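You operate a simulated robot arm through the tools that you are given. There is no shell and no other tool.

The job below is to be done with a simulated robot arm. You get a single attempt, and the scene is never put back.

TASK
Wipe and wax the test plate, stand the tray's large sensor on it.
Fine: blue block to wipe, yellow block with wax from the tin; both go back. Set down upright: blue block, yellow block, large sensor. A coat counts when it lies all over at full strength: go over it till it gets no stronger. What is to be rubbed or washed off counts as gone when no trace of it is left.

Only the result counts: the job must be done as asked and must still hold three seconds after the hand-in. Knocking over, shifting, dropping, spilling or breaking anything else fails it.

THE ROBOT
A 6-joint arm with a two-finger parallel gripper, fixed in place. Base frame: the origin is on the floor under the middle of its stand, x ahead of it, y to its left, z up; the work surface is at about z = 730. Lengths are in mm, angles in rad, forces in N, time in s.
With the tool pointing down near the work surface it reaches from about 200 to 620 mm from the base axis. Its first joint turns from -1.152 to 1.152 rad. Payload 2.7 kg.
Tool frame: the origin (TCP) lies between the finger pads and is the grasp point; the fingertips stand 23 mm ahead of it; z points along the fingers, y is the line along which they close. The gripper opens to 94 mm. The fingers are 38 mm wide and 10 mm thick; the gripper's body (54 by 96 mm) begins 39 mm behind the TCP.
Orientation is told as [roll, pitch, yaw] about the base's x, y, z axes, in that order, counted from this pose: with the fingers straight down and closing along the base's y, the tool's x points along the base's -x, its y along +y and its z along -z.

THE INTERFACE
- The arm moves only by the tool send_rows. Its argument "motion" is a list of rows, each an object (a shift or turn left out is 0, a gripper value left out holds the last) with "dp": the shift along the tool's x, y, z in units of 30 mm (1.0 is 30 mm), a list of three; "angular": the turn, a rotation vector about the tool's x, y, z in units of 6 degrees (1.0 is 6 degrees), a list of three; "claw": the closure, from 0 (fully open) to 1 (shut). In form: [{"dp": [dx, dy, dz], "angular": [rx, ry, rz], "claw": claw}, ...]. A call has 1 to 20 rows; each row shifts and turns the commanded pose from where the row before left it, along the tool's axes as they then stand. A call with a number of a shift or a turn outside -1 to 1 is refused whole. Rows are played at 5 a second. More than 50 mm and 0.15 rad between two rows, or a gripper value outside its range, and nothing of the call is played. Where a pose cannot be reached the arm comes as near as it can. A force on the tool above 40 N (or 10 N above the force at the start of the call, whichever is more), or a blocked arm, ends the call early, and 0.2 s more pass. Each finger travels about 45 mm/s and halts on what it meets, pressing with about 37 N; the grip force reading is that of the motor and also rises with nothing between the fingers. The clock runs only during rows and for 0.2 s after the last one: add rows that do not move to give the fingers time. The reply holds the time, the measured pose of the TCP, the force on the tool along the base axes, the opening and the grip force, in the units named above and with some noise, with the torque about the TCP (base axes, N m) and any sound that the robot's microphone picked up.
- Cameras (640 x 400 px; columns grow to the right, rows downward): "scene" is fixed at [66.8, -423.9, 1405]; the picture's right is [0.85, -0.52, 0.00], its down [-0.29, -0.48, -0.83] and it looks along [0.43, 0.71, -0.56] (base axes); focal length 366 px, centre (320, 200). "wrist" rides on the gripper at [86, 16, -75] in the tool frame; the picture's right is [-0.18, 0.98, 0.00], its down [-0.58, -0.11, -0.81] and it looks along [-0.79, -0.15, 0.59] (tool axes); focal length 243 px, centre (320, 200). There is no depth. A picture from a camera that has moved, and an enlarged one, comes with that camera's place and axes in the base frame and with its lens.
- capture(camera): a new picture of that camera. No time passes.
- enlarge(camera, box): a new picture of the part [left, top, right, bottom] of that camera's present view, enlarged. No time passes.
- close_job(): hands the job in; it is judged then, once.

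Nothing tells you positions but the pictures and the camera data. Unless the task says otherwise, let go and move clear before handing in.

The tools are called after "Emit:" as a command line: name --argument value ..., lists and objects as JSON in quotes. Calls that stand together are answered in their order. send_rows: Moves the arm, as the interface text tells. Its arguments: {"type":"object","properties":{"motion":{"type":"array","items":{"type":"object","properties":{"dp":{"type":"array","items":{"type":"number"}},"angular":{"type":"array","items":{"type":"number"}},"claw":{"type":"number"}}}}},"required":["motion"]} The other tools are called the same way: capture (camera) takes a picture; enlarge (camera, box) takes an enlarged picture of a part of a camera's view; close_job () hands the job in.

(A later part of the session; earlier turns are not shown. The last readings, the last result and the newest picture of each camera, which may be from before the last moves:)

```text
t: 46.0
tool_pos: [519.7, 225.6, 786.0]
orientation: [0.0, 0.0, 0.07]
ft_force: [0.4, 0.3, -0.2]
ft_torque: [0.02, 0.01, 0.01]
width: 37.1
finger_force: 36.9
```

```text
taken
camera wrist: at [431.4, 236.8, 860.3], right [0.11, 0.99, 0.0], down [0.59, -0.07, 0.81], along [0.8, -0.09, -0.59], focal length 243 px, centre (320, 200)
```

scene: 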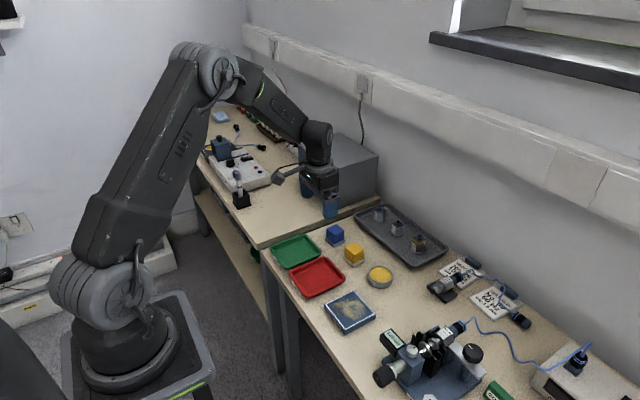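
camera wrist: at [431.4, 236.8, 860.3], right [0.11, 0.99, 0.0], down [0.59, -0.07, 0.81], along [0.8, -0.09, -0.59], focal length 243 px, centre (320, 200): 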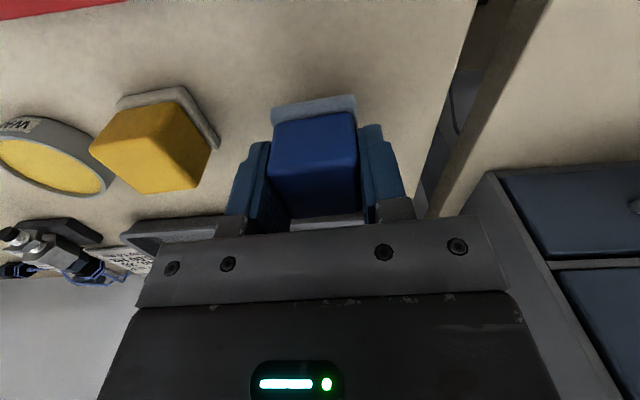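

I'm ~1.7 mm too far in x; correcting and descending to just above the table.

Emit:
send_rows --motion '[{"dp": [0.057, 0, 0.5]}, {"dp": [0, 0, 0.06]}, {"dp": [0, 0, 0]}]'

Emit:
send_rows --motion '[{"dp": [0, 0, 0.03]}, {"dp": [0, 0, 0]}]'

Emit:
send_rows --motion '[{"dp": [0, 0, 0.03]}, {"dp": [0, 0, 0]}]'

```text
t: 46.8
tool_pos: [517.5, 226.6, 770.3]
orientation: [0.0, -0.001, 0.07]
ft_force: [0.1, 0.0, -0.7]
ft_torque: [0.0, 0.0, 0.01]
width: 36.9
finger_force: 37.3
```

```text
t: 47.4
tool_pos: [518.5, 225.4, 768.4]
orientation: [0.0, -0.001, 0.071]
ft_force: [0.3, -0.3, -0.8]
ft_torque: [-0.03, 0.01, 0.03]
width: 37.2
finger_force: 36.8
```

```text
t: 48.0
tool_pos: [517.2, 225.6, 766.6]
orientation: [-0.001, 0.0, 0.071]
ft_force: [-0.1, -0.5, -1.6]
ft_torque: [0.02, -0.02, 0.01]
width: 37.4
finger_force: 36.5
```

No contact yet at about z≈766.7; continuing in half-millimetre steps.

Emit:
send_rows --motion '[{"dp": [0, 0, 0.02]}, {"dp": [0, 0, 0]}]'

Emit:
send_rows --motion '[{"dp": [0, 0, 0.02]}, {"dp": [0, 0, 0]}]'

Emit:
capture --camera "wrist"

```text
t: 48.6
tool_pos: [518.6, 225.5, 766.5]
orientation: [0.0, 0.0, 0.071]
ft_force: [0.2, 0.3, 0.5]
ft_torque: [0.01, -0.01, -0.01]
width: 37.1
finger_force: 36.9
```

```text
t: 49.2
tool_pos: [517.1, 226.0, 766.5]
orientation: [0.001, 0.0, 0.069]
ft_force: [0.0, -0.6, -0.4]
ft_torque: [0.01, -0.03, 0.04]
width: 37.1
finger_force: 37.2
```

```text
taken
camera wrist: at [428.8, 236.8, 841.0], right [0.11, 0.99, 0.0], down [0.59, -0.07, 0.81], along [0.8, -0.09, -0.59], focal length 243 px, centre (320, 200)
```

wrist: 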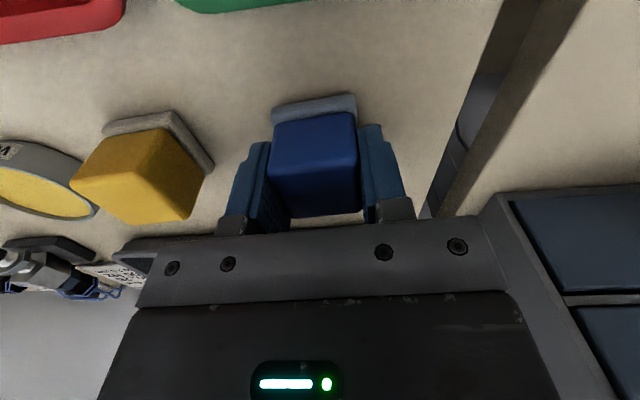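

Camera data puts the TCP at z≈766.0, still just above the table. A few more fine steps.

Emit:
send_rows --motion '[{"dp": [0, 0, 0.02]}, {"dp": [0, 0, 0]}]'

Emit:
send_rows --motion '[{"dp": [0, 0, 0.02]}, {"dp": [0, 0, 0]}]'

Emit:
send_rows --motion '[{"dp": [0, 0, 0.015]}, {"dp": [0, 0, 0]}]'

```text
t: 49.8
tool_pos: [517.0, 226.8, 765.7]
orientation: [0.0, 0.001, 0.069]
ft_force: [0.8, 0.2, -0.7]
ft_torque: [0.01, 0.02, -0.01]
width: 37.2
finger_force: 37.3
```

```text
t: 50.4
tool_pos: [516.9, 227.0, 765.3]
orientation: [0.0, 0.001, 0.069]
ft_force: [0.6, 0.8, -0.4]
ft_torque: [-0.01, -0.02, -0.03]
width: 37.1
finger_force: 37.4
```

```text
t: 51.0
tool_pos: [518.3, 227.4, 765.1]
orientation: [0.0, 0.001, 0.069]
ft_force: [-0.6, 0.3, -1.6]
ft_torque: [0.0, -0.01, 0.04]
width: 37.1
finger_force: 36.7
```

Emit:
send_rows --motion '[{"dp": [0, 0, 0.02]}, {"dp": [0, 0, 0]}]'

Emit:
send_rows --motion '[{"dp": [0, 0, 0.015]}, {"dp": [0, 0, 0]}]'

Emit:
capture --camera "wrist"

```text
t: 51.6
tool_pos: [516.7, 226.8, 764.5]
orientation: [0.0, 0.001, 0.07]
ft_force: [0.5, -0.6, 1.5]
ft_torque: [-0.02, 0.02, -0.02]
width: 37.0
finger_force: 37.2
```

```text
t: 52.2
tool_pos: [516.8, 226.8, 764.4]
orientation: [0.0, 0.001, 0.07]
ft_force: [-1.2, -1.0, 7.1]
ft_torque: [-0.04, 0.06, 0.0]
width: 37.1
finger_force: 37.2
```

```text
taken
camera wrist: at [428.8, 237.1, 838.5], right [0.11, 0.99, 0.0], down [0.59, -0.07, 0.81], along [0.8, -0.09, -0.59], focal length 243 px, centre (320, 200)
```

wrist: 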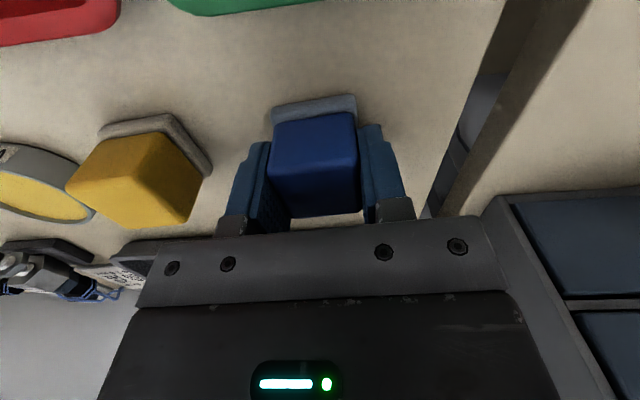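

The block stands on the table at its original spot with ~7 N contact. Opening the gripper now and then lifting clear.

Emit:
send_rows --motion '[{"claw": 0.55}, {"claw": 0.4}, {"claw": 0.0}, {"claw": 0}, {"claw": 0}, {"claw": 0}]'

Emit:
capture --camera "wrist"

```text
t: 53.6
tool_pos: [517.0, 225.8, 763.2]
orientation: [0.001, 0.001, 0.07]
ft_force: [0.3, -0.2, -0.2]
ft_torque: [0.0, 0.02, -0.04]
width: 93.9
finger_force: 0.0
```

```text
taken
camera wrist: at [428.7, 237.2, 838.1], right [0.11, 0.99, 0.0], down [0.59, -0.07, 0.81], along [0.8, -0.09, -0.59], focal length 243 px, centre (320, 200)
```

wrist: 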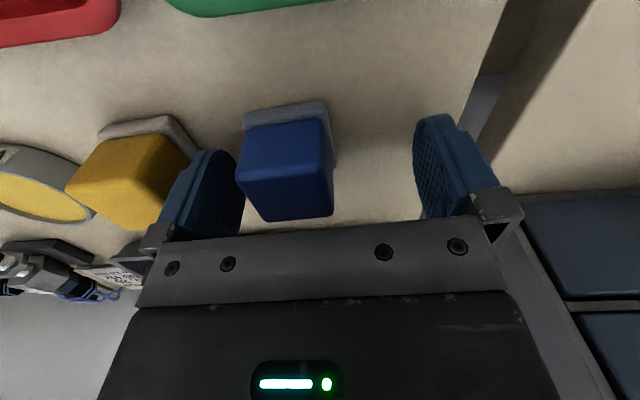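

The block appears to have shifted toward -y when the fingers opened. I'll look closely.

Emit:
enlarge --camera "wrist" --box '[180, 80, 400, 240]'

Emit:
enlarge --camera "scene" --box '[290, 190, 390, 275]'

```text
2.50 times, centred on (290, 160) of wrist
camera zoom: at [428.7, 237.2, 838.1], right [0.11, 0.99, 0.0], down [0.59, -0.07, 0.81], along [0.8, -0.09, -0.59], focal length 606 px, centre (395, 300)
```

zoom: 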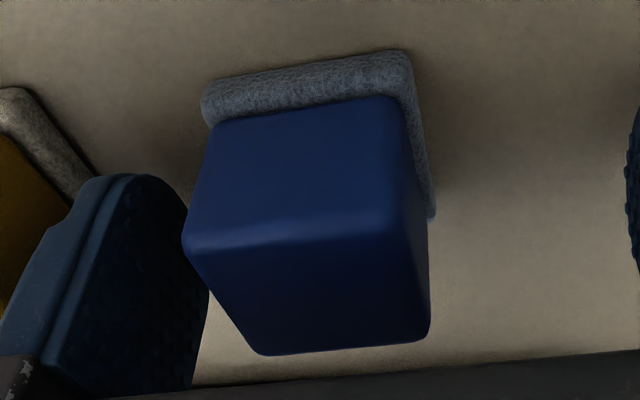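

```text
4.71 times, centred on (340, 232) of scene
camera zoom: at [66.8, -423.9, 1405.0], right [0.85, -0.52, 0.0], down [-0.29, -0.48, -0.83], along [0.43, 0.71, -0.56], focal length 1722 px, centre (226, 47)
```

zoom: 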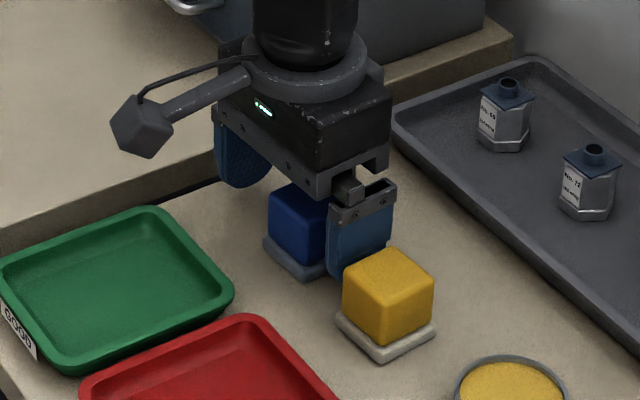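

The block slid about 14 mm toward -y on release. Closing again will push it gently back to the centre, and then I can re-place it carefully.

Emit:
send_rows --motion '[{"claw": 0.25}, {"claw": 0.35}, {"claw": 0.45}, {"claw": 0.52}, {"claw": 0.56}, {"claw": 0.56}]'

Emit:
capture --camera "wrist"

```text
t: 55.0
tool_pos: [517.3, 226.2, 763.6]
orientation: [0.001, -0.001, 0.069]
ft_force: [0.0, -0.9, -0.6]
ft_torque: [-0.04, 0.0, 0.01]
width: 41.6
finger_force: 0.0
```

```text
taken
camera wrist: at [428.6, 237.1, 838.0], right [0.11, 0.99, 0.0], down [0.59, -0.07, 0.81], along [0.8, -0.09, -0.59], focal length 243 px, centre (320, 200)
```

wrist: 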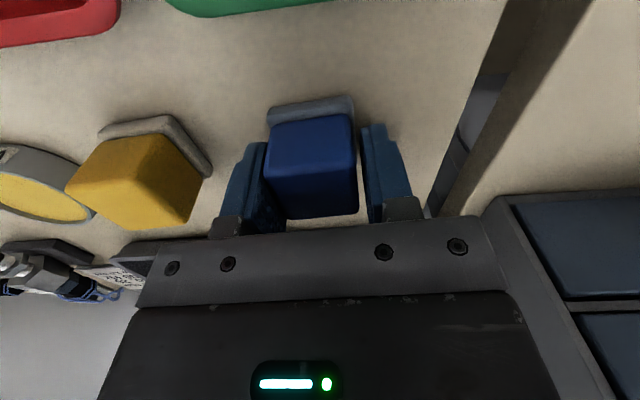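

The block is pushed back to its original place (fingers 41.6 mm apart). Now I'll open slowly and check whether it stays.

Emit:
send_rows --motion '[{"claw": 0.54}, {"claw": 0.52}, {"claw": 0.5}, {"claw": 0.48}, {"claw": 0.46}]'

Emit:
capture --camera "wrist"

```text
t: 56.2
tool_pos: [516.8, 226.6, 764.0]
orientation: [0.0, -0.001, 0.069]
ft_force: [0.7, 0.1, -0.8]
ft_torque: [-0.02, -0.02, 0.0]
width: 50.9
finger_force: 0.2
```

```text
taken
camera wrist: at [428.6, 237.1, 838.0], right [0.11, 0.99, 0.0], down [0.59, -0.07, 0.81], along [0.8, -0.09, -0.59], focal length 243 px, centre (320, 200)
```

wrist: 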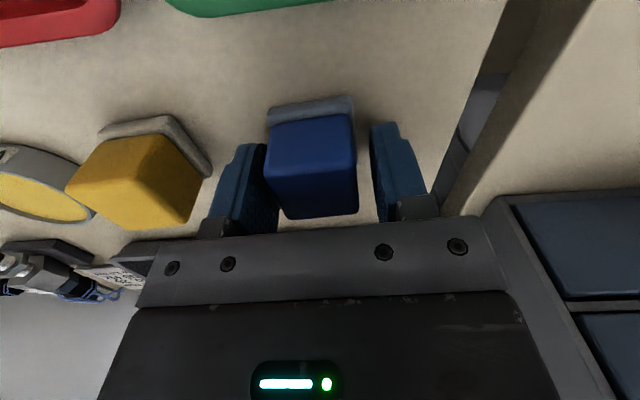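

It stays in place. Opening further and lifting straight up, then checking.

Emit:
send_rows --motion '[{"claw": 0.4}, {"claw": 0.3}, {"claw": 0.2}, {"dp": [0, 0, -0.5]}, {"dp": [0, 0, -0.9]}, {"dp": [0, 0, -0.9], "claw": 0}, {"dp": [0, 0, 0]}]'

Emit:
capture --camera "wrist"

Emit:
enlarge --camera "wrist" --box '[260, 25, 380, 145]'

Emit:
enlarge --camera "wrist" --box '[30, 40, 250, 180]'

```text
t: 57.8
tool_pos: [516.9, 225.3, 832.7]
orientation: [0.001, 0.0, 0.07]
ft_force: [-0.3, -0.2, -0.8]
ft_torque: [0.02, 0.04, 0.02]
width: 94.2
finger_force: 0.0
```

```text
taken
camera wrist: at [428.7, 237.5, 907.7], right [0.11, 0.99, 0.0], down [0.59, -0.07, 0.81], along [0.8, -0.09, -0.59], focal length 243 px, centre (320, 200)
```

wrist: 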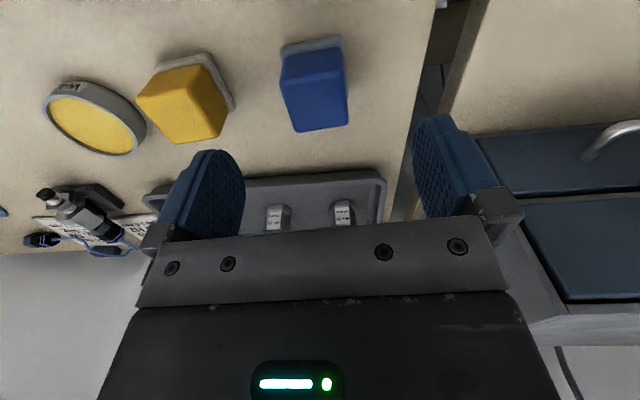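

```text
3.33 times, centred on (320, 85) of wrist
camera zoom: at [428.7, 237.5, 907.7], right [0.11, 0.99, 0.0], down [0.59, -0.07, 0.81], along [0.8, -0.09, -0.59], focal length 809 px, centre (320, 583)
```

zoom: 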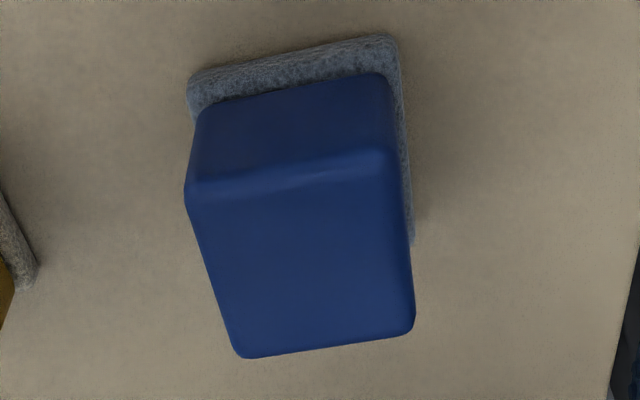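

```text
2.86 times, centred on (140, 110) of wrist
camera zoom: at [428.7, 237.5, 907.7], right [0.11, 0.99, 0.0], down [0.59, -0.07, 0.81], along [0.8, -0.09, -0.59], focal length 693 px, centre (834, 457)
```

zoom: 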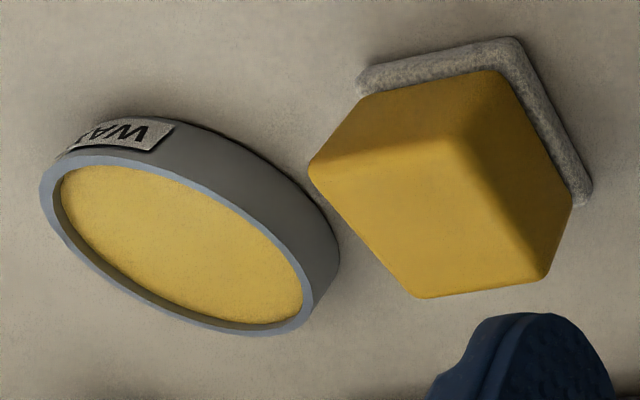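

Blue is back at (517, 225), matching its original place. Next I'll hover over the yellow block and measure it.

Emit:
send_rows --motion '[{"dp": [0.043, -0.7875, 0]}, {"dp": [0.043, -0.7875, 0]}, {"dp": [0.043, -0.7875, 0]}, {"dp": [0.043, -0.7875, 0]}, {"dp": [0, 0, 0]}]'

Emit:
capture --camera "wrist"

Emit:
enlarge --camera "wrist" --box '[250, 20, 370, 140]'

Emit:
enlarge --camera "wrist" --box '[120, 30, 260, 150]'

```text
t: 59.0
tool_pos: [518.2, 130.9, 834.0]
orientation: [-0.002, 0.001, 0.071]
ft_force: [-0.1, 0.2, -0.1]
ft_torque: [-0.02, 0.01, -0.01]
width: 93.9
finger_force: 0.1
```

```text
taken
camera wrist: at [430.5, 142.3, 907.8], right [0.11, 0.99, 0.0], down [0.59, -0.07, 0.81], along [0.8, -0.09, -0.59], focal length 243 px, centre (320, 200)
```

wrist: 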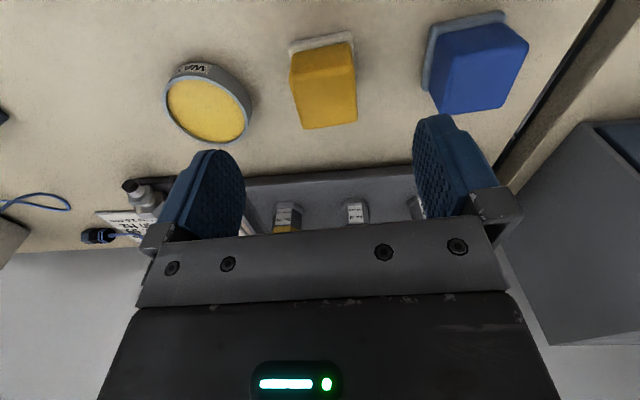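

```text
3.33 times, centred on (310, 80) of wrist
camera zoom: at [430.5, 142.3, 907.8], right [0.11, 0.99, 0.0], down [0.59, -0.07, 0.81], along [0.8, -0.09, -0.59], focal length 809 px, centre (353, 600)
```

zoom: 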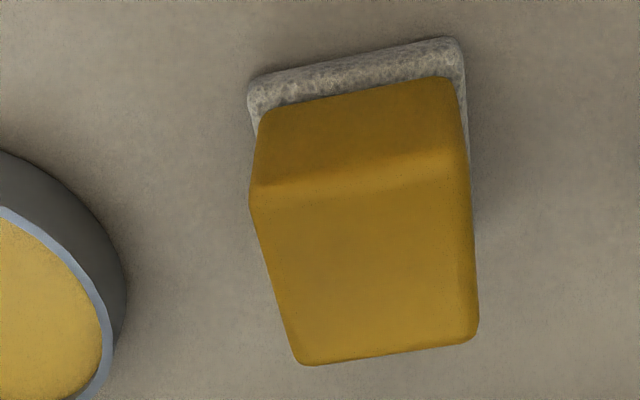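

```text
3.33 times, centred on (190, 90) of wrist
camera zoom: at [430.5, 142.3, 907.8], right [0.11, 0.99, 0.0], down [0.59, -0.07, 0.81], along [0.8, -0.09, -0.59], focal length 809 px, centre (753, 567)
```

zoom: 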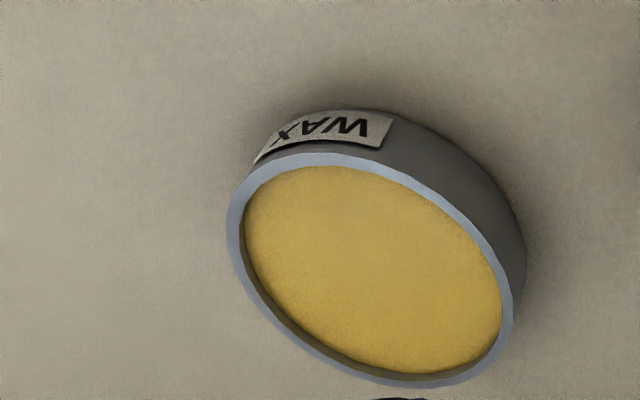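

Yellow's centre computes to about (517, 135.8) and the tin to about (526, 48) with its rim near z≈750. I'll shift +3.4 mm in y, descend and grip the yellow block.

Emit:
send_rows --motion '[{"dp": [0.005, 0.113, 0.5]}, {"dp": [0, 0, 0.9]}, {"dp": [0, 0, 0.8]}, {"dp": [0, 0, 0]}]'

Emit:
capture --camera "wrist"

```text
t: 60.0
tool_pos: [517.9, 134.7, 765.8]
orientation: [0.0, -0.001, 0.07]
ft_force: [0.6, 0.6, 0.7]
ft_torque: [0.03, -0.03, 0.0]
width: 94.0
finger_force: 0.1
```

```text
taken
camera wrist: at [429.3, 145.9, 841.1], right [0.11, 0.99, 0.0], down [0.59, -0.07, 0.81], along [0.8, -0.09, -0.59], focal length 243 px, centre (320, 200)
```

wrist: 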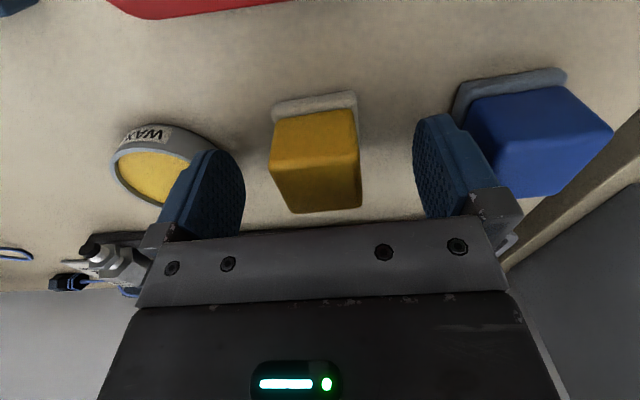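

The yellow block is centred between the fingers. Closing.

Emit:
send_rows --motion '[{"claw": 0.4}, {"claw": 0.5}, {"claw": 0.58}, {"claw": 1}, {"claw": 1}, {"claw": 1}]'

Emit:
capture --camera "wrist"

```text
t: 61.4
tool_pos: [517.3, 135.2, 767.1]
orientation: [0.0, 0.0, 0.069]
ft_force: [0.0, -0.7, 0.9]
ft_torque: [0.03, 0.04, 0.03]
width: 37.3
finger_force: 37.0
```

```text
taken
camera wrist: at [429.2, 145.8, 841.5], right [0.11, 0.99, 0.0], down [0.59, -0.07, 0.81], along [0.8, -0.09, -0.59], focal length 243 px, centre (320, 200)
```

wrist: 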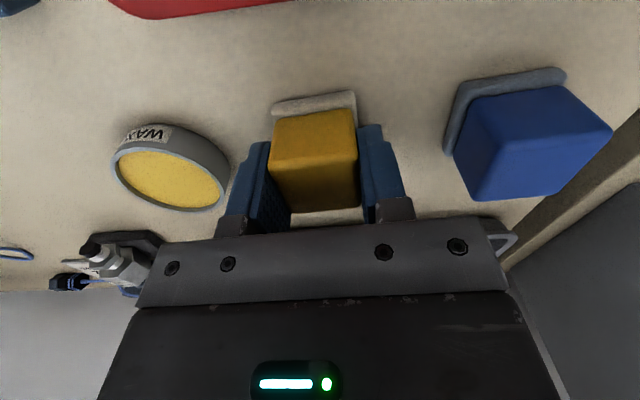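

Gripped at 37.3 mm; home pose noted as TCP (516.1, 135.9, 766.5). I'll measure the tin more precisely from here.

Emit:
enlarge --camera "wrist" --box '[100, 110, 240, 220]'

Emit:
enlarge --camera "scene" --box '[362, 258, 398, 292]'

```text
3.64 times, centred on (170, 165) of wrist
camera zoom: at [429.2, 145.8, 841.5], right [0.11, 0.99, 0.0], down [0.59, -0.07, 0.81], along [0.8, -0.09, -0.59], focal length 882 px, centre (866, 327)
```

zoom: 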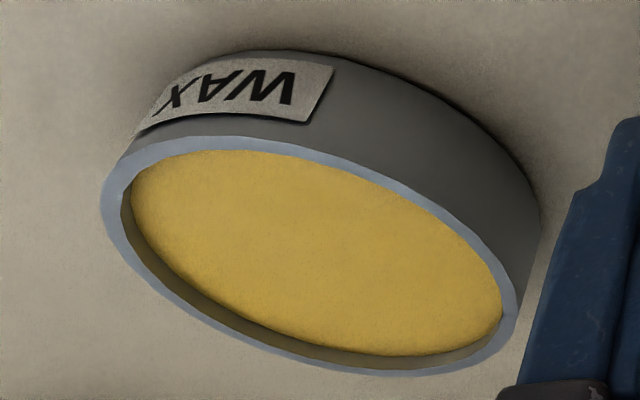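

```text
11.76 times, centred on (380, 275) of scene
camera zoom: at [66.8, -423.9, 1405.0], right [0.85, -0.52, 0.0], down [-0.29, -0.48, -0.83], along [0.43, 0.71, -0.56], focal length 4304 px, centre (-386, -682)
```

zoom: 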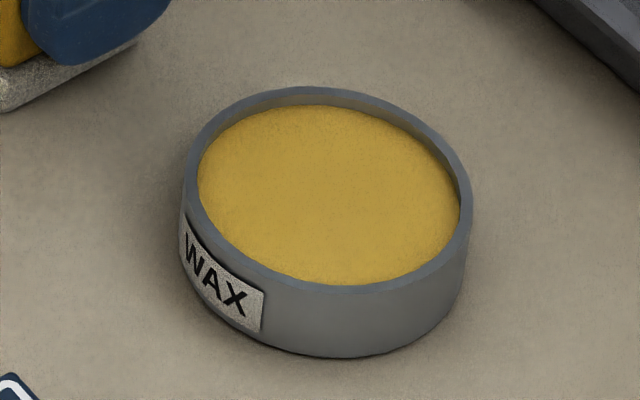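

The pad (~42 mm) is close to the tin's inner diameter (~54 mm across the diagonal), so I'll hover over the tin and check the fit visually before dipping.

Emit:
send_rows --motion '[{"dp": [0, 0, -0.4]}, {"dp": [0, 0, -0.9]}, {"dp": [0, 0, -0.6]}, {"angular": [0, 0, 0.667]}, {"dp": [-0.09, -0.74, 0]}, {"dp": [-0.09, -0.74, 0]}, {"dp": [-0.09, -0.74, 0]}, {"dp": [-0.09, -0.74, 0]}, {"dp": [0, 0, 0]}]'

Emit:
capture --camera "wrist"

Emit:
enlarge --camera "wrist" --box '[220, 20, 420, 160]'

Emit:
enlarge --camera "scene" --box '[350, 235, 410, 295]'

```text
t: 63.4
tool_pos: [529.7, 45.3, 823.3]
orientation: [-0.001, 0.001, 0.0]
ft_force: [-0.3, -0.4, 0.3]
ft_torque: [0.04, 0.03, -0.02]
width: 37.1
finger_force: 37.0
```

```text
taken
camera wrist: at [441.7, 62.5, 898.4], right [0.18, 0.98, 0.0], down [0.58, -0.11, 0.81], along [0.79, -0.15, -0.59], focal length 243 px, centre (320, 200)
```

wrist: 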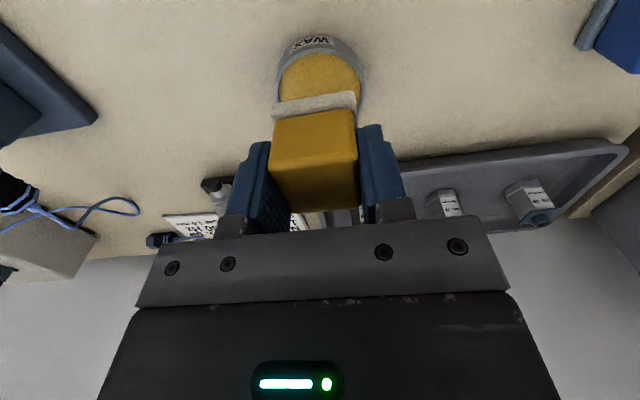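

```text
2.86 times, centred on (320, 90) of wrist
camera zoom: at [441.7, 62.5, 898.4], right [0.18, 0.98, 0.0], down [0.58, -0.11, 0.81], along [0.79, -0.15, -0.59], focal length 693 px, centre (320, 514)
```

zoom: 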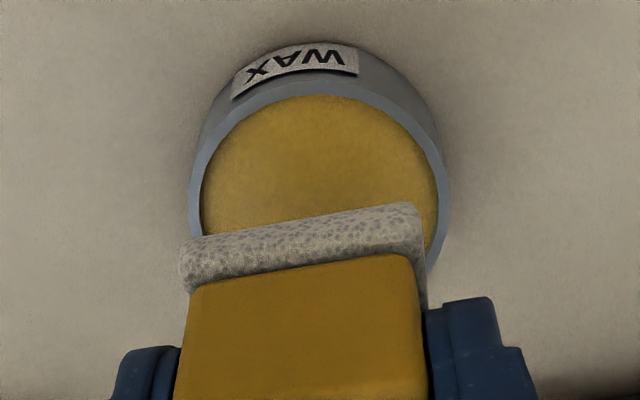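

```text
6.67 times, centred on (380, 265) of scene
camera zoom: at [66.8, -423.9, 1405.0], right [0.85, -0.52, 0.0], down [-0.29, -0.48, -0.83], along [0.43, 0.71, -0.56], focal length 2439 px, centre (-80, -233)
```

zoom: 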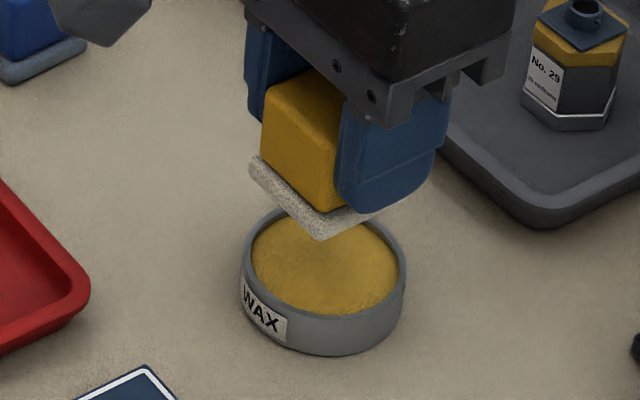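

The pad is centred over the tin (tin centre ≈ (529, 46)). I'll descend straight down to just above the rim level.

Emit:
send_rows --motion '[{"dp": [-0.01, -0.01, 0.5]}, {"dp": [0, 0, 0.5]}, {"dp": [0, 0, 0.15]}, {"dp": [0, 0, 0]}]'

Emit:
send_rows --motion '[{"dp": [0, 0, 0.03]}, {"dp": [0, 0, 0]}]'

Emit:
capture --camera "wrist"

Emit:
enlarge --camera "scene" --box '[350, 235, 410, 295]'

```text
t: 64.4
tool_pos: [529.6, 45.9, 788.3]
orientation: [0.0, 0.0, 0.0]
ft_force: [0.2, 0.5, -0.4]
ft_torque: [0.02, 0.03, 0.03]
width: 37.1
finger_force: 37.2
```

```text
t: 65.0
tool_pos: [529.2, 46.3, 787.6]
orientation: [0.001, 0.0, 0.0]
ft_force: [-0.6, 0.1, 0.5]
ft_torque: [-0.02, 0.02, -0.02]
width: 37.3
finger_force: 36.9
```

```text
taken
camera wrist: at [442.0, 62.8, 862.7], right [0.18, 0.98, 0.0], down [0.58, -0.11, 0.81], along [0.79, -0.15, -0.59], focal length 243 px, centre (320, 200)
```

wrist: 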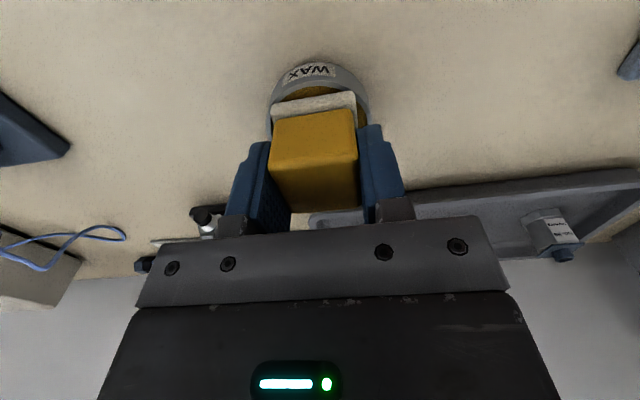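

```text
6.67 times, centred on (380, 265) of scene
camera zoom: at [66.8, -423.9, 1405.0], right [0.85, -0.52, 0.0], down [-0.29, -0.48, -0.83], along [0.43, 0.71, -0.56], focal length 2439 px, centre (-80, -233)
```

zoom: 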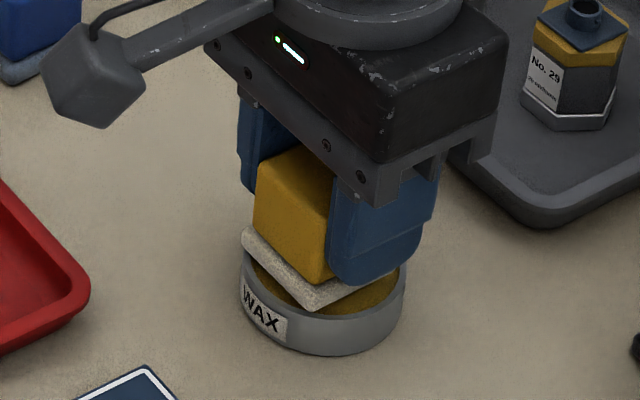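

The pad is about at rim level and centred. I'll enlarge the view to check corner clearance.

Emit:
enlarge --camera "wrist" --box '[250, 50, 390, 150]'

Emit:
enlarge --camera "scene" --box '[368, 262, 396, 290]'

```text
4.00 times, centred on (320, 100) of wrist
camera zoom: at [442.0, 62.8, 862.7], right [0.18, 0.98, 0.0], down [0.58, -0.11, 0.81], along [0.79, -0.15, -0.59], focal length 970 px, centre (320, 600)
```

zoom: 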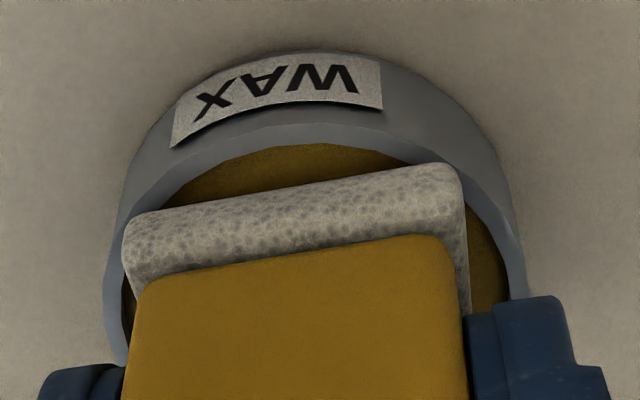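

```text
14.29 times, centred on (382, 276) of scene
camera zoom: at [66.8, -423.9, 1405.0], right [0.85, -0.52, 0.0], down [-0.29, -0.48, -0.83], along [0.43, 0.71, -0.56], focal length 5226 px, centre (-566, -886)
```

zoom: 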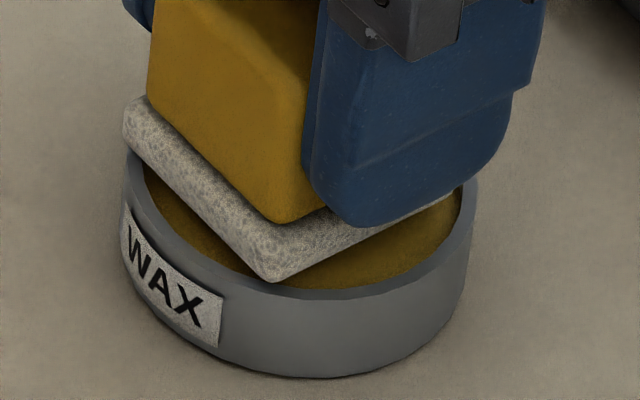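

The corners are almost exactly at the inner rim. I'll lower in small steps and watch the force and height.

Emit:
send_rows --motion '[{"dp": [0, 0, 0.02]}, {"dp": [0, 0, 0]}]'

Emit:
send_rows --motion '[{"dp": [0, 0, 0.02]}, {"dp": [0, 0, 0]}]'

Emit:
send_rows --motion '[{"dp": [0, 0, 0.02]}, {"dp": [0, 0, 0]}]'

Emit:
capture --camera "wrist"

```text
t: 65.6
tool_pos: [529.8, 46.4, 788.7]
orientation: [0.0, 0.0, 0.001]
ft_force: [-0.4, 0.2, -0.3]
ft_torque: [-0.02, 0.03, -0.01]
width: 37.0
finger_force: 36.9
```

```text
t: 66.2
tool_pos: [529.8, 46.2, 786.9]
orientation: [-0.001, 0.0, 0.001]
ft_force: [-0.2, 0.7, 0.1]
ft_torque: [0.02, 0.0, -0.02]
width: 36.8
finger_force: 36.1
```

```text
t: 66.8
tool_pos: [528.9, 45.5, 785.0]
orientation: [-0.001, 0.0, -0.001]
ft_force: [-0.8, 0.8, -0.2]
ft_torque: [0.0, -0.02, 0.0]
width: 37.3
finger_force: 36.4
```

```text
taken
camera wrist: at [442.0, 63.5, 861.2], right [0.18, 0.98, 0.0], down [0.58, -0.11, 0.81], along [0.79, -0.15, -0.59], focal length 243 px, centre (320, 200)
```

wrist: 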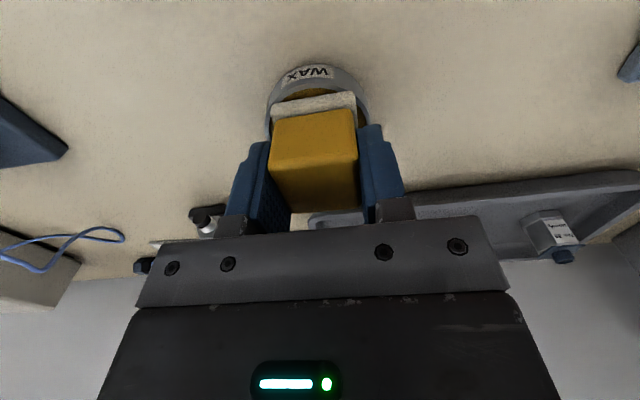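

No contact yet at z≈786.2; continuing down.

Emit:
send_rows --motion '[{"dp": [0, -0.02, 0.02]}, {"dp": [0, 0, 0]}]'

Emit:
send_rows --motion '[{"dp": [0, 0, 0.02]}, {"dp": [0, 0, 0]}]'

Emit:
send_rows --motion '[{"dp": [0, 0, 0.02]}, {"dp": [0, 0, 0]}]'

Emit:
enlarge --camera "wrist" --box '[250, 50, 390, 150]'

Emit:
enlarge --camera "scene" --box '[368, 262, 396, 290]'

```text
t: 67.4
tool_pos: [529.2, 46.7, 787.7]
orientation: [-0.002, 0.0, 0.0]
ft_force: [0.1, -0.4, -0.4]
ft_torque: [-0.02, 0.0, -0.04]
width: 37.2
finger_force: 37.3
```

```text
t: 68.0
tool_pos: [529.1, 46.0, 784.9]
orientation: [-0.001, -0.001, 0.0]
ft_force: [-0.3, 0.0, 0.2]
ft_torque: [0.01, -0.01, 0.02]
width: 37.2
finger_force: 37.0
```

```text
t: 68.6
tool_pos: [528.2, 45.6, 784.8]
orientation: [0.001, 0.0, -0.001]
ft_force: [0.7, 0.8, -0.8]
ft_torque: [0.01, 0.02, -0.02]
width: 36.6
finger_force: 37.0
```

```text
4.00 times, centred on (320, 100) of wrist
camera zoom: at [441.7, 62.7, 859.6], right [0.18, 0.98, 0.0], down [0.58, -0.11, 0.81], along [0.79, -0.15, -0.59], focal length 970 px, centre (320, 600)
```

zoom: 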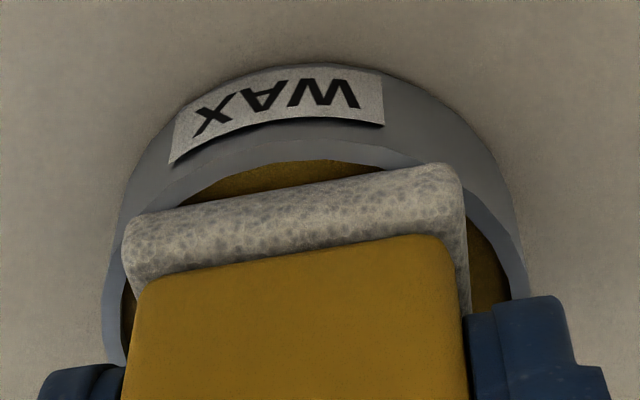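

```text
14.29 times, centred on (382, 276) of scene
camera zoom: at [66.8, -423.9, 1405.0], right [0.85, -0.52, 0.0], down [-0.29, -0.48, -0.83], along [0.43, 0.71, -0.56], focal length 5226 px, centre (-566, -886)
```

zoom: 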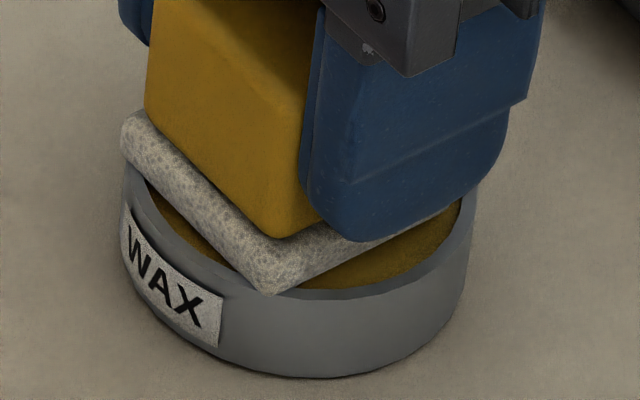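

Still no contact at z≈784.6. Continuing carefully.

Emit:
send_rows --motion '[{"dp": [0, 0, 0.02]}, {"dp": [0, 0, 0]}]'

Emit:
send_rows --motion '[{"dp": [0, 0, 0.02]}, {"dp": [0, 0, 0]}]'

Emit:
enlarge --camera "wrist" --box '[250, 50, 390, 150]'

Emit:
enlarge --camera "scene" --box '[368, 262, 396, 290]'

```text
t: 69.2
tool_pos: [528.9, 45.3, 784.1]
orientation: [-0.001, 0.002, 0.001]
ft_force: [-1.2, 0.3, 0.6]
ft_torque: [0.04, -0.02, 0.0]
width: 37.0
finger_force: 37.0
```

```text
t: 69.8
tool_pos: [528.8, 44.6, 785.6]
orientation: [-0.001, -0.001, -0.002]
ft_force: [-2.8, -0.2, 7.5]
ft_torque: [-0.01, 0.15, 0.02]
width: 37.4
finger_force: 36.7
```

```text
4.00 times, centred on (320, 100) of wrist
camera zoom: at [442.5, 62.6, 858.8], right [0.18, 0.98, 0.0], down [0.58, -0.11, 0.81], along [0.79, -0.15, -0.59], focal length 970 px, centre (320, 600)
```

zoom: 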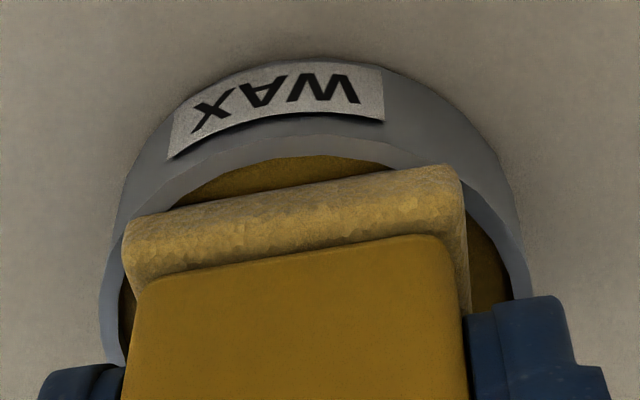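

```text
14.29 times, centred on (382, 276) of scene
camera zoom: at [66.7, -423.9, 1405.0], right [0.85, -0.52, 0.0], down [-0.29, -0.48, -0.83], along [0.43, 0.71, -0.56], focal length 5226 px, centre (-566, -886)
```

zoom: 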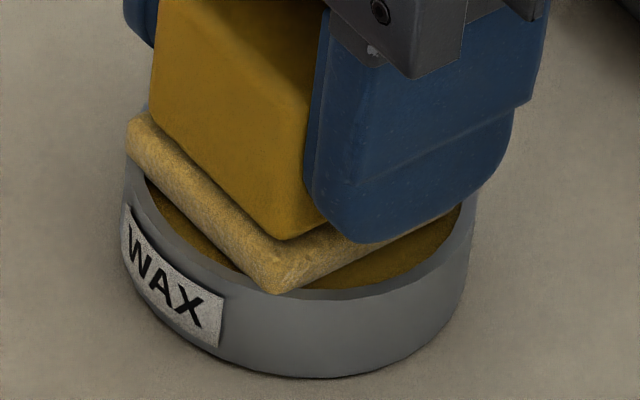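

The pad turned wax-yellow on contact, so it has taken up wax. I'll hold briefly, then lift straight up and check the tin hasn't moved.

Emit:
send_rows --motion '[{"dp": [0, 0, 0]}, {"dp": [0, 0, 0]}, {"dp": [0, 0, 0]}, {"dp": [0, 0, 0]}, {"dp": [0, 0, -0.1]}, {"dp": [0, 0, -0.3]}, {"dp": [0, 0, -0.6]}, {"dp": [0, 0, -0.8]}, {"dp": [0, 0, 0]}]'

Emit:
capture --camera "wrist"

Emit:
enlarge --camera "scene" --box '[350, 235, 410, 295]'

```text
t: 71.8
tool_pos: [528.5, 46.4, 836.5]
orientation: [-0.002, -0.001, -0.002]
ft_force: [0.5, -0.3, -0.3]
ft_torque: [0.01, -0.01, 0.0]
width: 37.1
finger_force: 36.6
```

```text
taken
camera wrist: at [441.2, 63.5, 912.3], right [0.18, 0.98, 0.0], down [0.58, -0.11, 0.81], along [0.79, -0.15, -0.59], focal length 243 px, centre (320, 200)
```

wrist: 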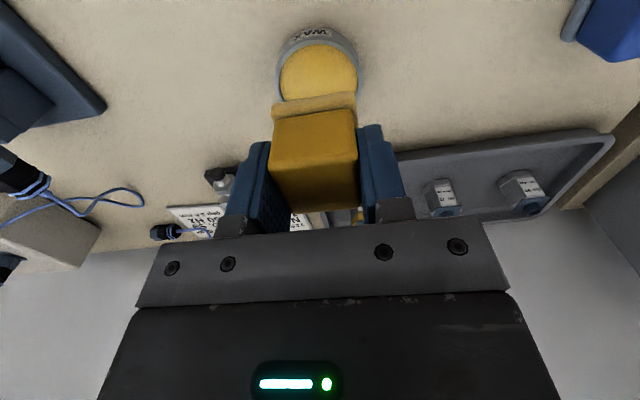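

```text
6.67 times, centred on (380, 265) of scene
camera zoom: at [66.8, -423.9, 1405.0], right [0.85, -0.52, 0.0], down [-0.29, -0.48, -0.83], along [0.43, 0.71, -0.56], focal length 2439 px, centre (-80, -233)
```

zoom: 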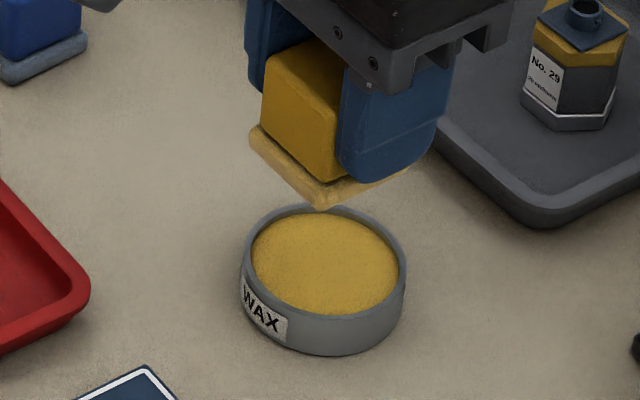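

The tin stayed put and the pad is loaded. I'll carry it to the plate's near/+y corner and descend to just above the surface.

Emit:
send_rows --motion '[{"dp": [0.947, -0.175, 0]}, {"dp": [0.947, -0.175, 0]}, {"dp": [0.947, -0.175, 0]}, {"dp": [0.947, -0.175, 0]}, {"dp": [0.947, -0.175, 0]}, {"dp": [0, 0, 0.7]}, {"dp": [0, 0, 0.7]}, {"dp": [0, 0, 0.33]}, {"dp": [0, 0, 0]}]'

Emit:
capture --camera "wrist"

```text
t: 73.8
tool_pos: [387.9, 18.4, 785.0]
orientation: [0.0, 0.0, 0.0]
ft_force: [0.0, 0.4, 0.2]
ft_torque: [0.03, 0.01, -0.02]
width: 36.9
finger_force: 36.8
```

```text
taken
camera wrist: at [299.9, 36.8, 859.8], right [0.18, 0.98, 0.0], down [0.58, -0.11, 0.81], along [0.79, -0.15, -0.59], focal length 243 px, centre (320, 200)
```

wrist: 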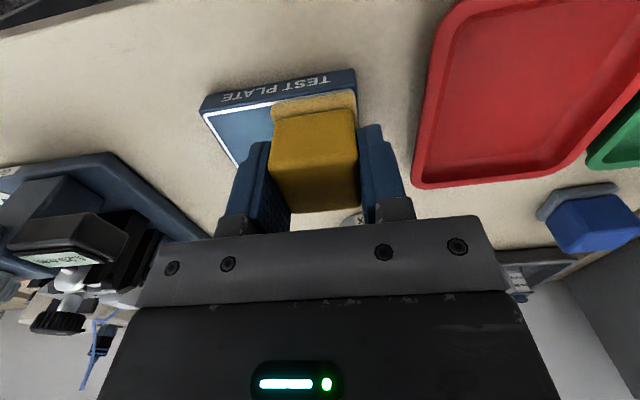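

TCP is at (385.9, 20.8, 784.8). Stepping down to contact.

Emit:
send_rows --motion '[{"dp": [0.03, 0, 0.05]}, {"dp": [0, 0, 0.02]}, {"dp": [0, 0, 0]}]'

Emit:
send_rows --motion '[{"dp": [0, 0, 0.02]}, {"dp": [0, 0, 0]}]'

```text
t: 74.6
tool_pos: [387.2, 20.5, 782.7]
orientation: [-0.001, 0.0, -0.001]
ft_force: [-1.8, -1.7, 4.0]
ft_torque: [-0.02, 0.1, -0.01]
width: 37.2
finger_force: 36.8
```

```text
t: 75.2
tool_pos: [386.2, 19.6, 782.6]
orientation: [0.0, 0.001, 0.0]
ft_force: [-5.6, -2.5, 20.3]
ft_torque: [-0.12, 0.29, -0.02]
width: 37.1
finger_force: 37.3
```

20 N contact. Now the first waxing strokes along x from the +y side toward the middle.

Emit:
send_rows --motion '[{"dp": [-0.444, 0, -0.005]}, {"dp": [-0.444, 0, 0]}, {"dp": [-0.444, 0, 0]}, {"dp": [0, -0.333, 0]}, {"dp": [0.444, 0, 0]}, {"dp": [0.444, 0, 0]}, {"dp": [0.444, 0, 0]}, {"dp": [0, -0.333, 0]}, {"dp": [-0.444, 0, 0]}, {"dp": [-0.444, 0, 0]}, {"dp": [-0.444, 0, 0]}, {"dp": [0, 0, 0]}]'

Emit:
enlarge --camera "scene" --box '[320, 250, 410, 335]'

Emit:
capture --camera "wrist"

```text
t: 77.8
tool_pos: [425.6, -0.8, 783.1]
orientation: [-0.003, 0.002, 0.0]
ft_force: [-6.5, -0.1, 20.5]
ft_torque: [0.01, 0.26, 0.01]
width: 37.1
finger_force: 37.3
```

```text
4.71 times, centred on (365, 292) of scene
camera zoom: at [66.4, -423.9, 1405.0], right [0.85, -0.52, 0.0], down [-0.29, -0.48, -0.83], along [0.43, 0.71, -0.56], focal length 1722 px, centre (108, -235)
```

zoom: 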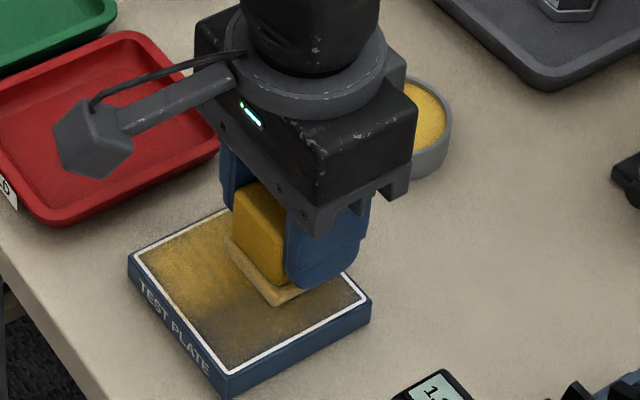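

```text
taken
camera wrist: at [339.3, 16.4, 857.7], right [0.18, 0.98, 0.0], down [0.58, -0.11, 0.81], along [0.79, -0.15, -0.59], focal length 243 px, centre (320, 200)
```

wrist: 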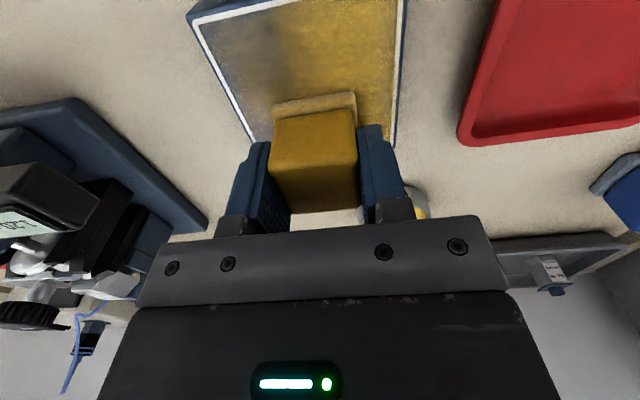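

Wax is going on strongly. Continuing the raster to the -y side.

Emit:
send_rows --motion '[{"dp": [0, -0.333, 0]}, {"dp": [0.444, 0, 0]}, {"dp": [0.444, 0, 0]}, {"dp": [0.444, 0, 0]}, {"dp": [0, -0.333, 0]}, {"dp": [-0.444, 0, 0]}, {"dp": [-0.444, 0, 0]}, {"dp": [-0.444, 0, 0]}, {"dp": [0.444, 0, 0]}, {"dp": [0.444, 0, 0]}, {"dp": [0.444, 0, 0]}, {"dp": [0, 0, 0]}]'

Emit:
enlarge --camera "scene" --box '[320, 250, 410, 335]'

```text
t: 80.4
tool_pos: [385.1, -21.1, 782.7]
orientation: [0.001, -0.003, 0.0]
ft_force: [8.0, 0.0, 20.8]
ft_torque: [0.0, -0.13, 0.01]
width: 37.3
finger_force: 36.6
```

```text
4.71 times, centred on (365, 292) of scene
camera zoom: at [66.7, -423.8, 1405.0], right [0.85, -0.52, 0.0], down [-0.29, -0.48, -0.83], along [0.43, 0.71, -0.56], focal length 1722 px, centre (108, -235)
```

zoom: 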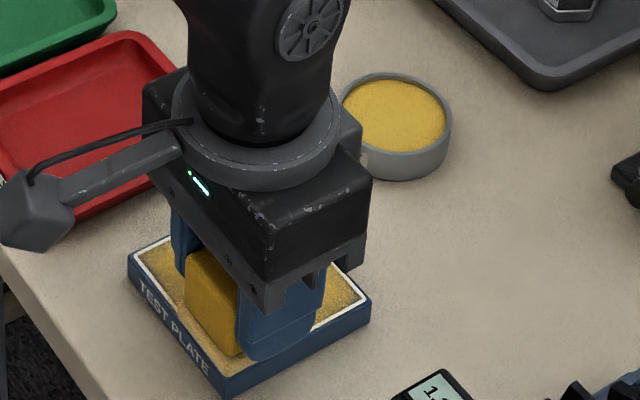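

Good contact (~20 N). Now a crosswise pass along y over the whole plate.

Emit:
send_rows --motion '[{"dp": [0, 0.444, 0]}, {"dp": [0, 0.444, 0]}, {"dp": [0, 0.444, 0]}, {"dp": [-0.333, 0, 0]}, {"dp": [0, -0.444, 0]}, {"dp": [0, -0.444, 0]}, {"dp": [0, -0.444, 0]}, {"dp": [-0.333, 0, 0]}, {"dp": [0, 0.444, 0]}, {"dp": [0, 0.444, 0]}, {"dp": [0, 0.444, 0]}, {"dp": [-0.333, 0, 0]}, {"dp": [0, -0.444, 0]}, {"dp": [0, -0.444, 0]}, {"dp": [0, -0.444, 0]}, {"dp": [-0.333, 0, 0]}, {"dp": [0, 0.444, 0]}, {"dp": [0, 0.444, 0]}, {"dp": [0, 0.444, 0]}, {"dp": [0, 0, 0]}]'

Emit:
enlarge --camera "scene" --box '[320, 250, 410, 335]'

Emit:
capture --camera "wrist"

```text
t: 84.6
tool_pos: [425.3, 18.3, 782.7]
orientation: [0.0, 0.0, 0.0]
ft_force: [0.5, -0.2, -0.3]
ft_torque: [-0.03, 0.03, 0.01]
width: 37.1
finger_force: 37.0
```

```text
4.71 times, centred on (365, 292) of scene
camera zoom: at [66.8, -423.9, 1405.0], right [0.85, -0.52, 0.0], down [-0.29, -0.48, -0.83], along [0.43, 0.71, -0.56], focal length 1722 px, centre (108, -235)
```

zoom: 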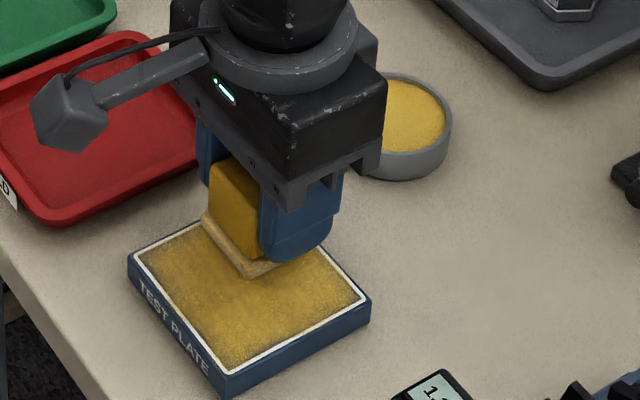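

```text
taken
camera wrist: at [338.3, 34.8, 857.4], right [0.18, 0.98, 0.0], down [0.58, -0.11, 0.81], along [0.79, -0.15, -0.59], focal length 243 px, centre (320, 200)
```

wrist: 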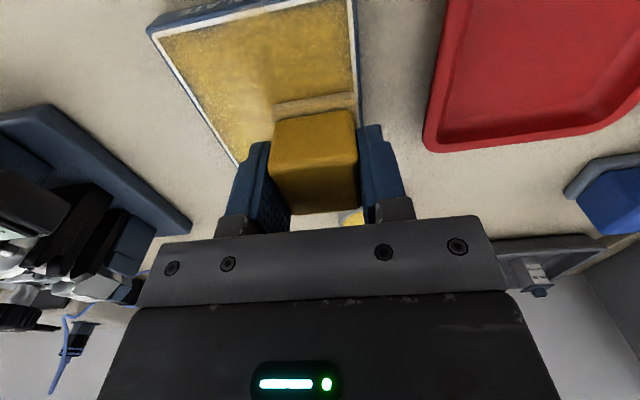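

Force dropped to ~0 here, so the block has crept a little in the grip. I'll check the coat and the pad colour.

Emit:
enlarge --camera "wrist" --box '[140, 0, 380, 150]'

Emit:
enlarge --camera "scene" --box '[330, 285, 385, 335]'

```text
2.67 times, centred on (260, 75) of wrist
camera zoom: at [338.3, 34.8, 857.4], right [0.18, 0.98, 0.0], down [0.58, -0.11, 0.81], along [0.79, -0.15, -0.59], focal length 647 px, centre (480, 533)
```

zoom: 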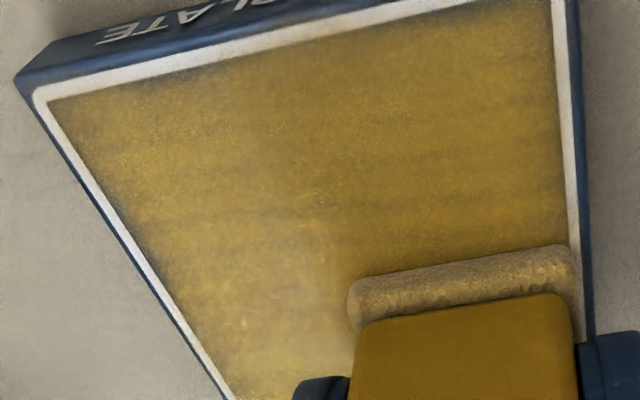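

```text
8.00 times, centred on (358, 310) of scene
camera zoom: at [66.8, -423.9, 1405.0], right [0.85, -0.52, 0.0], down [-0.29, -0.48, -0.83], along [0.43, 0.71, -0.56], focal length 2927 px, centre (20, -680)
```

zoom: 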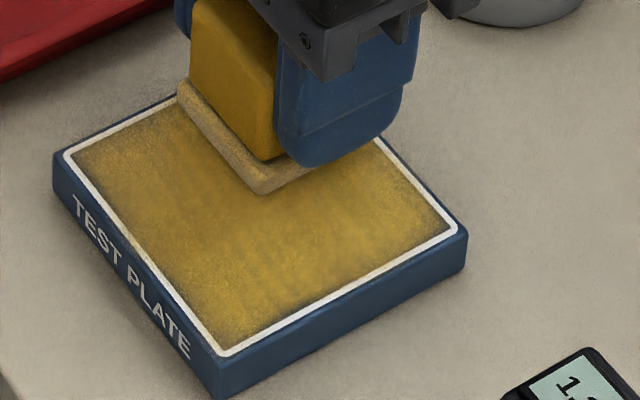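

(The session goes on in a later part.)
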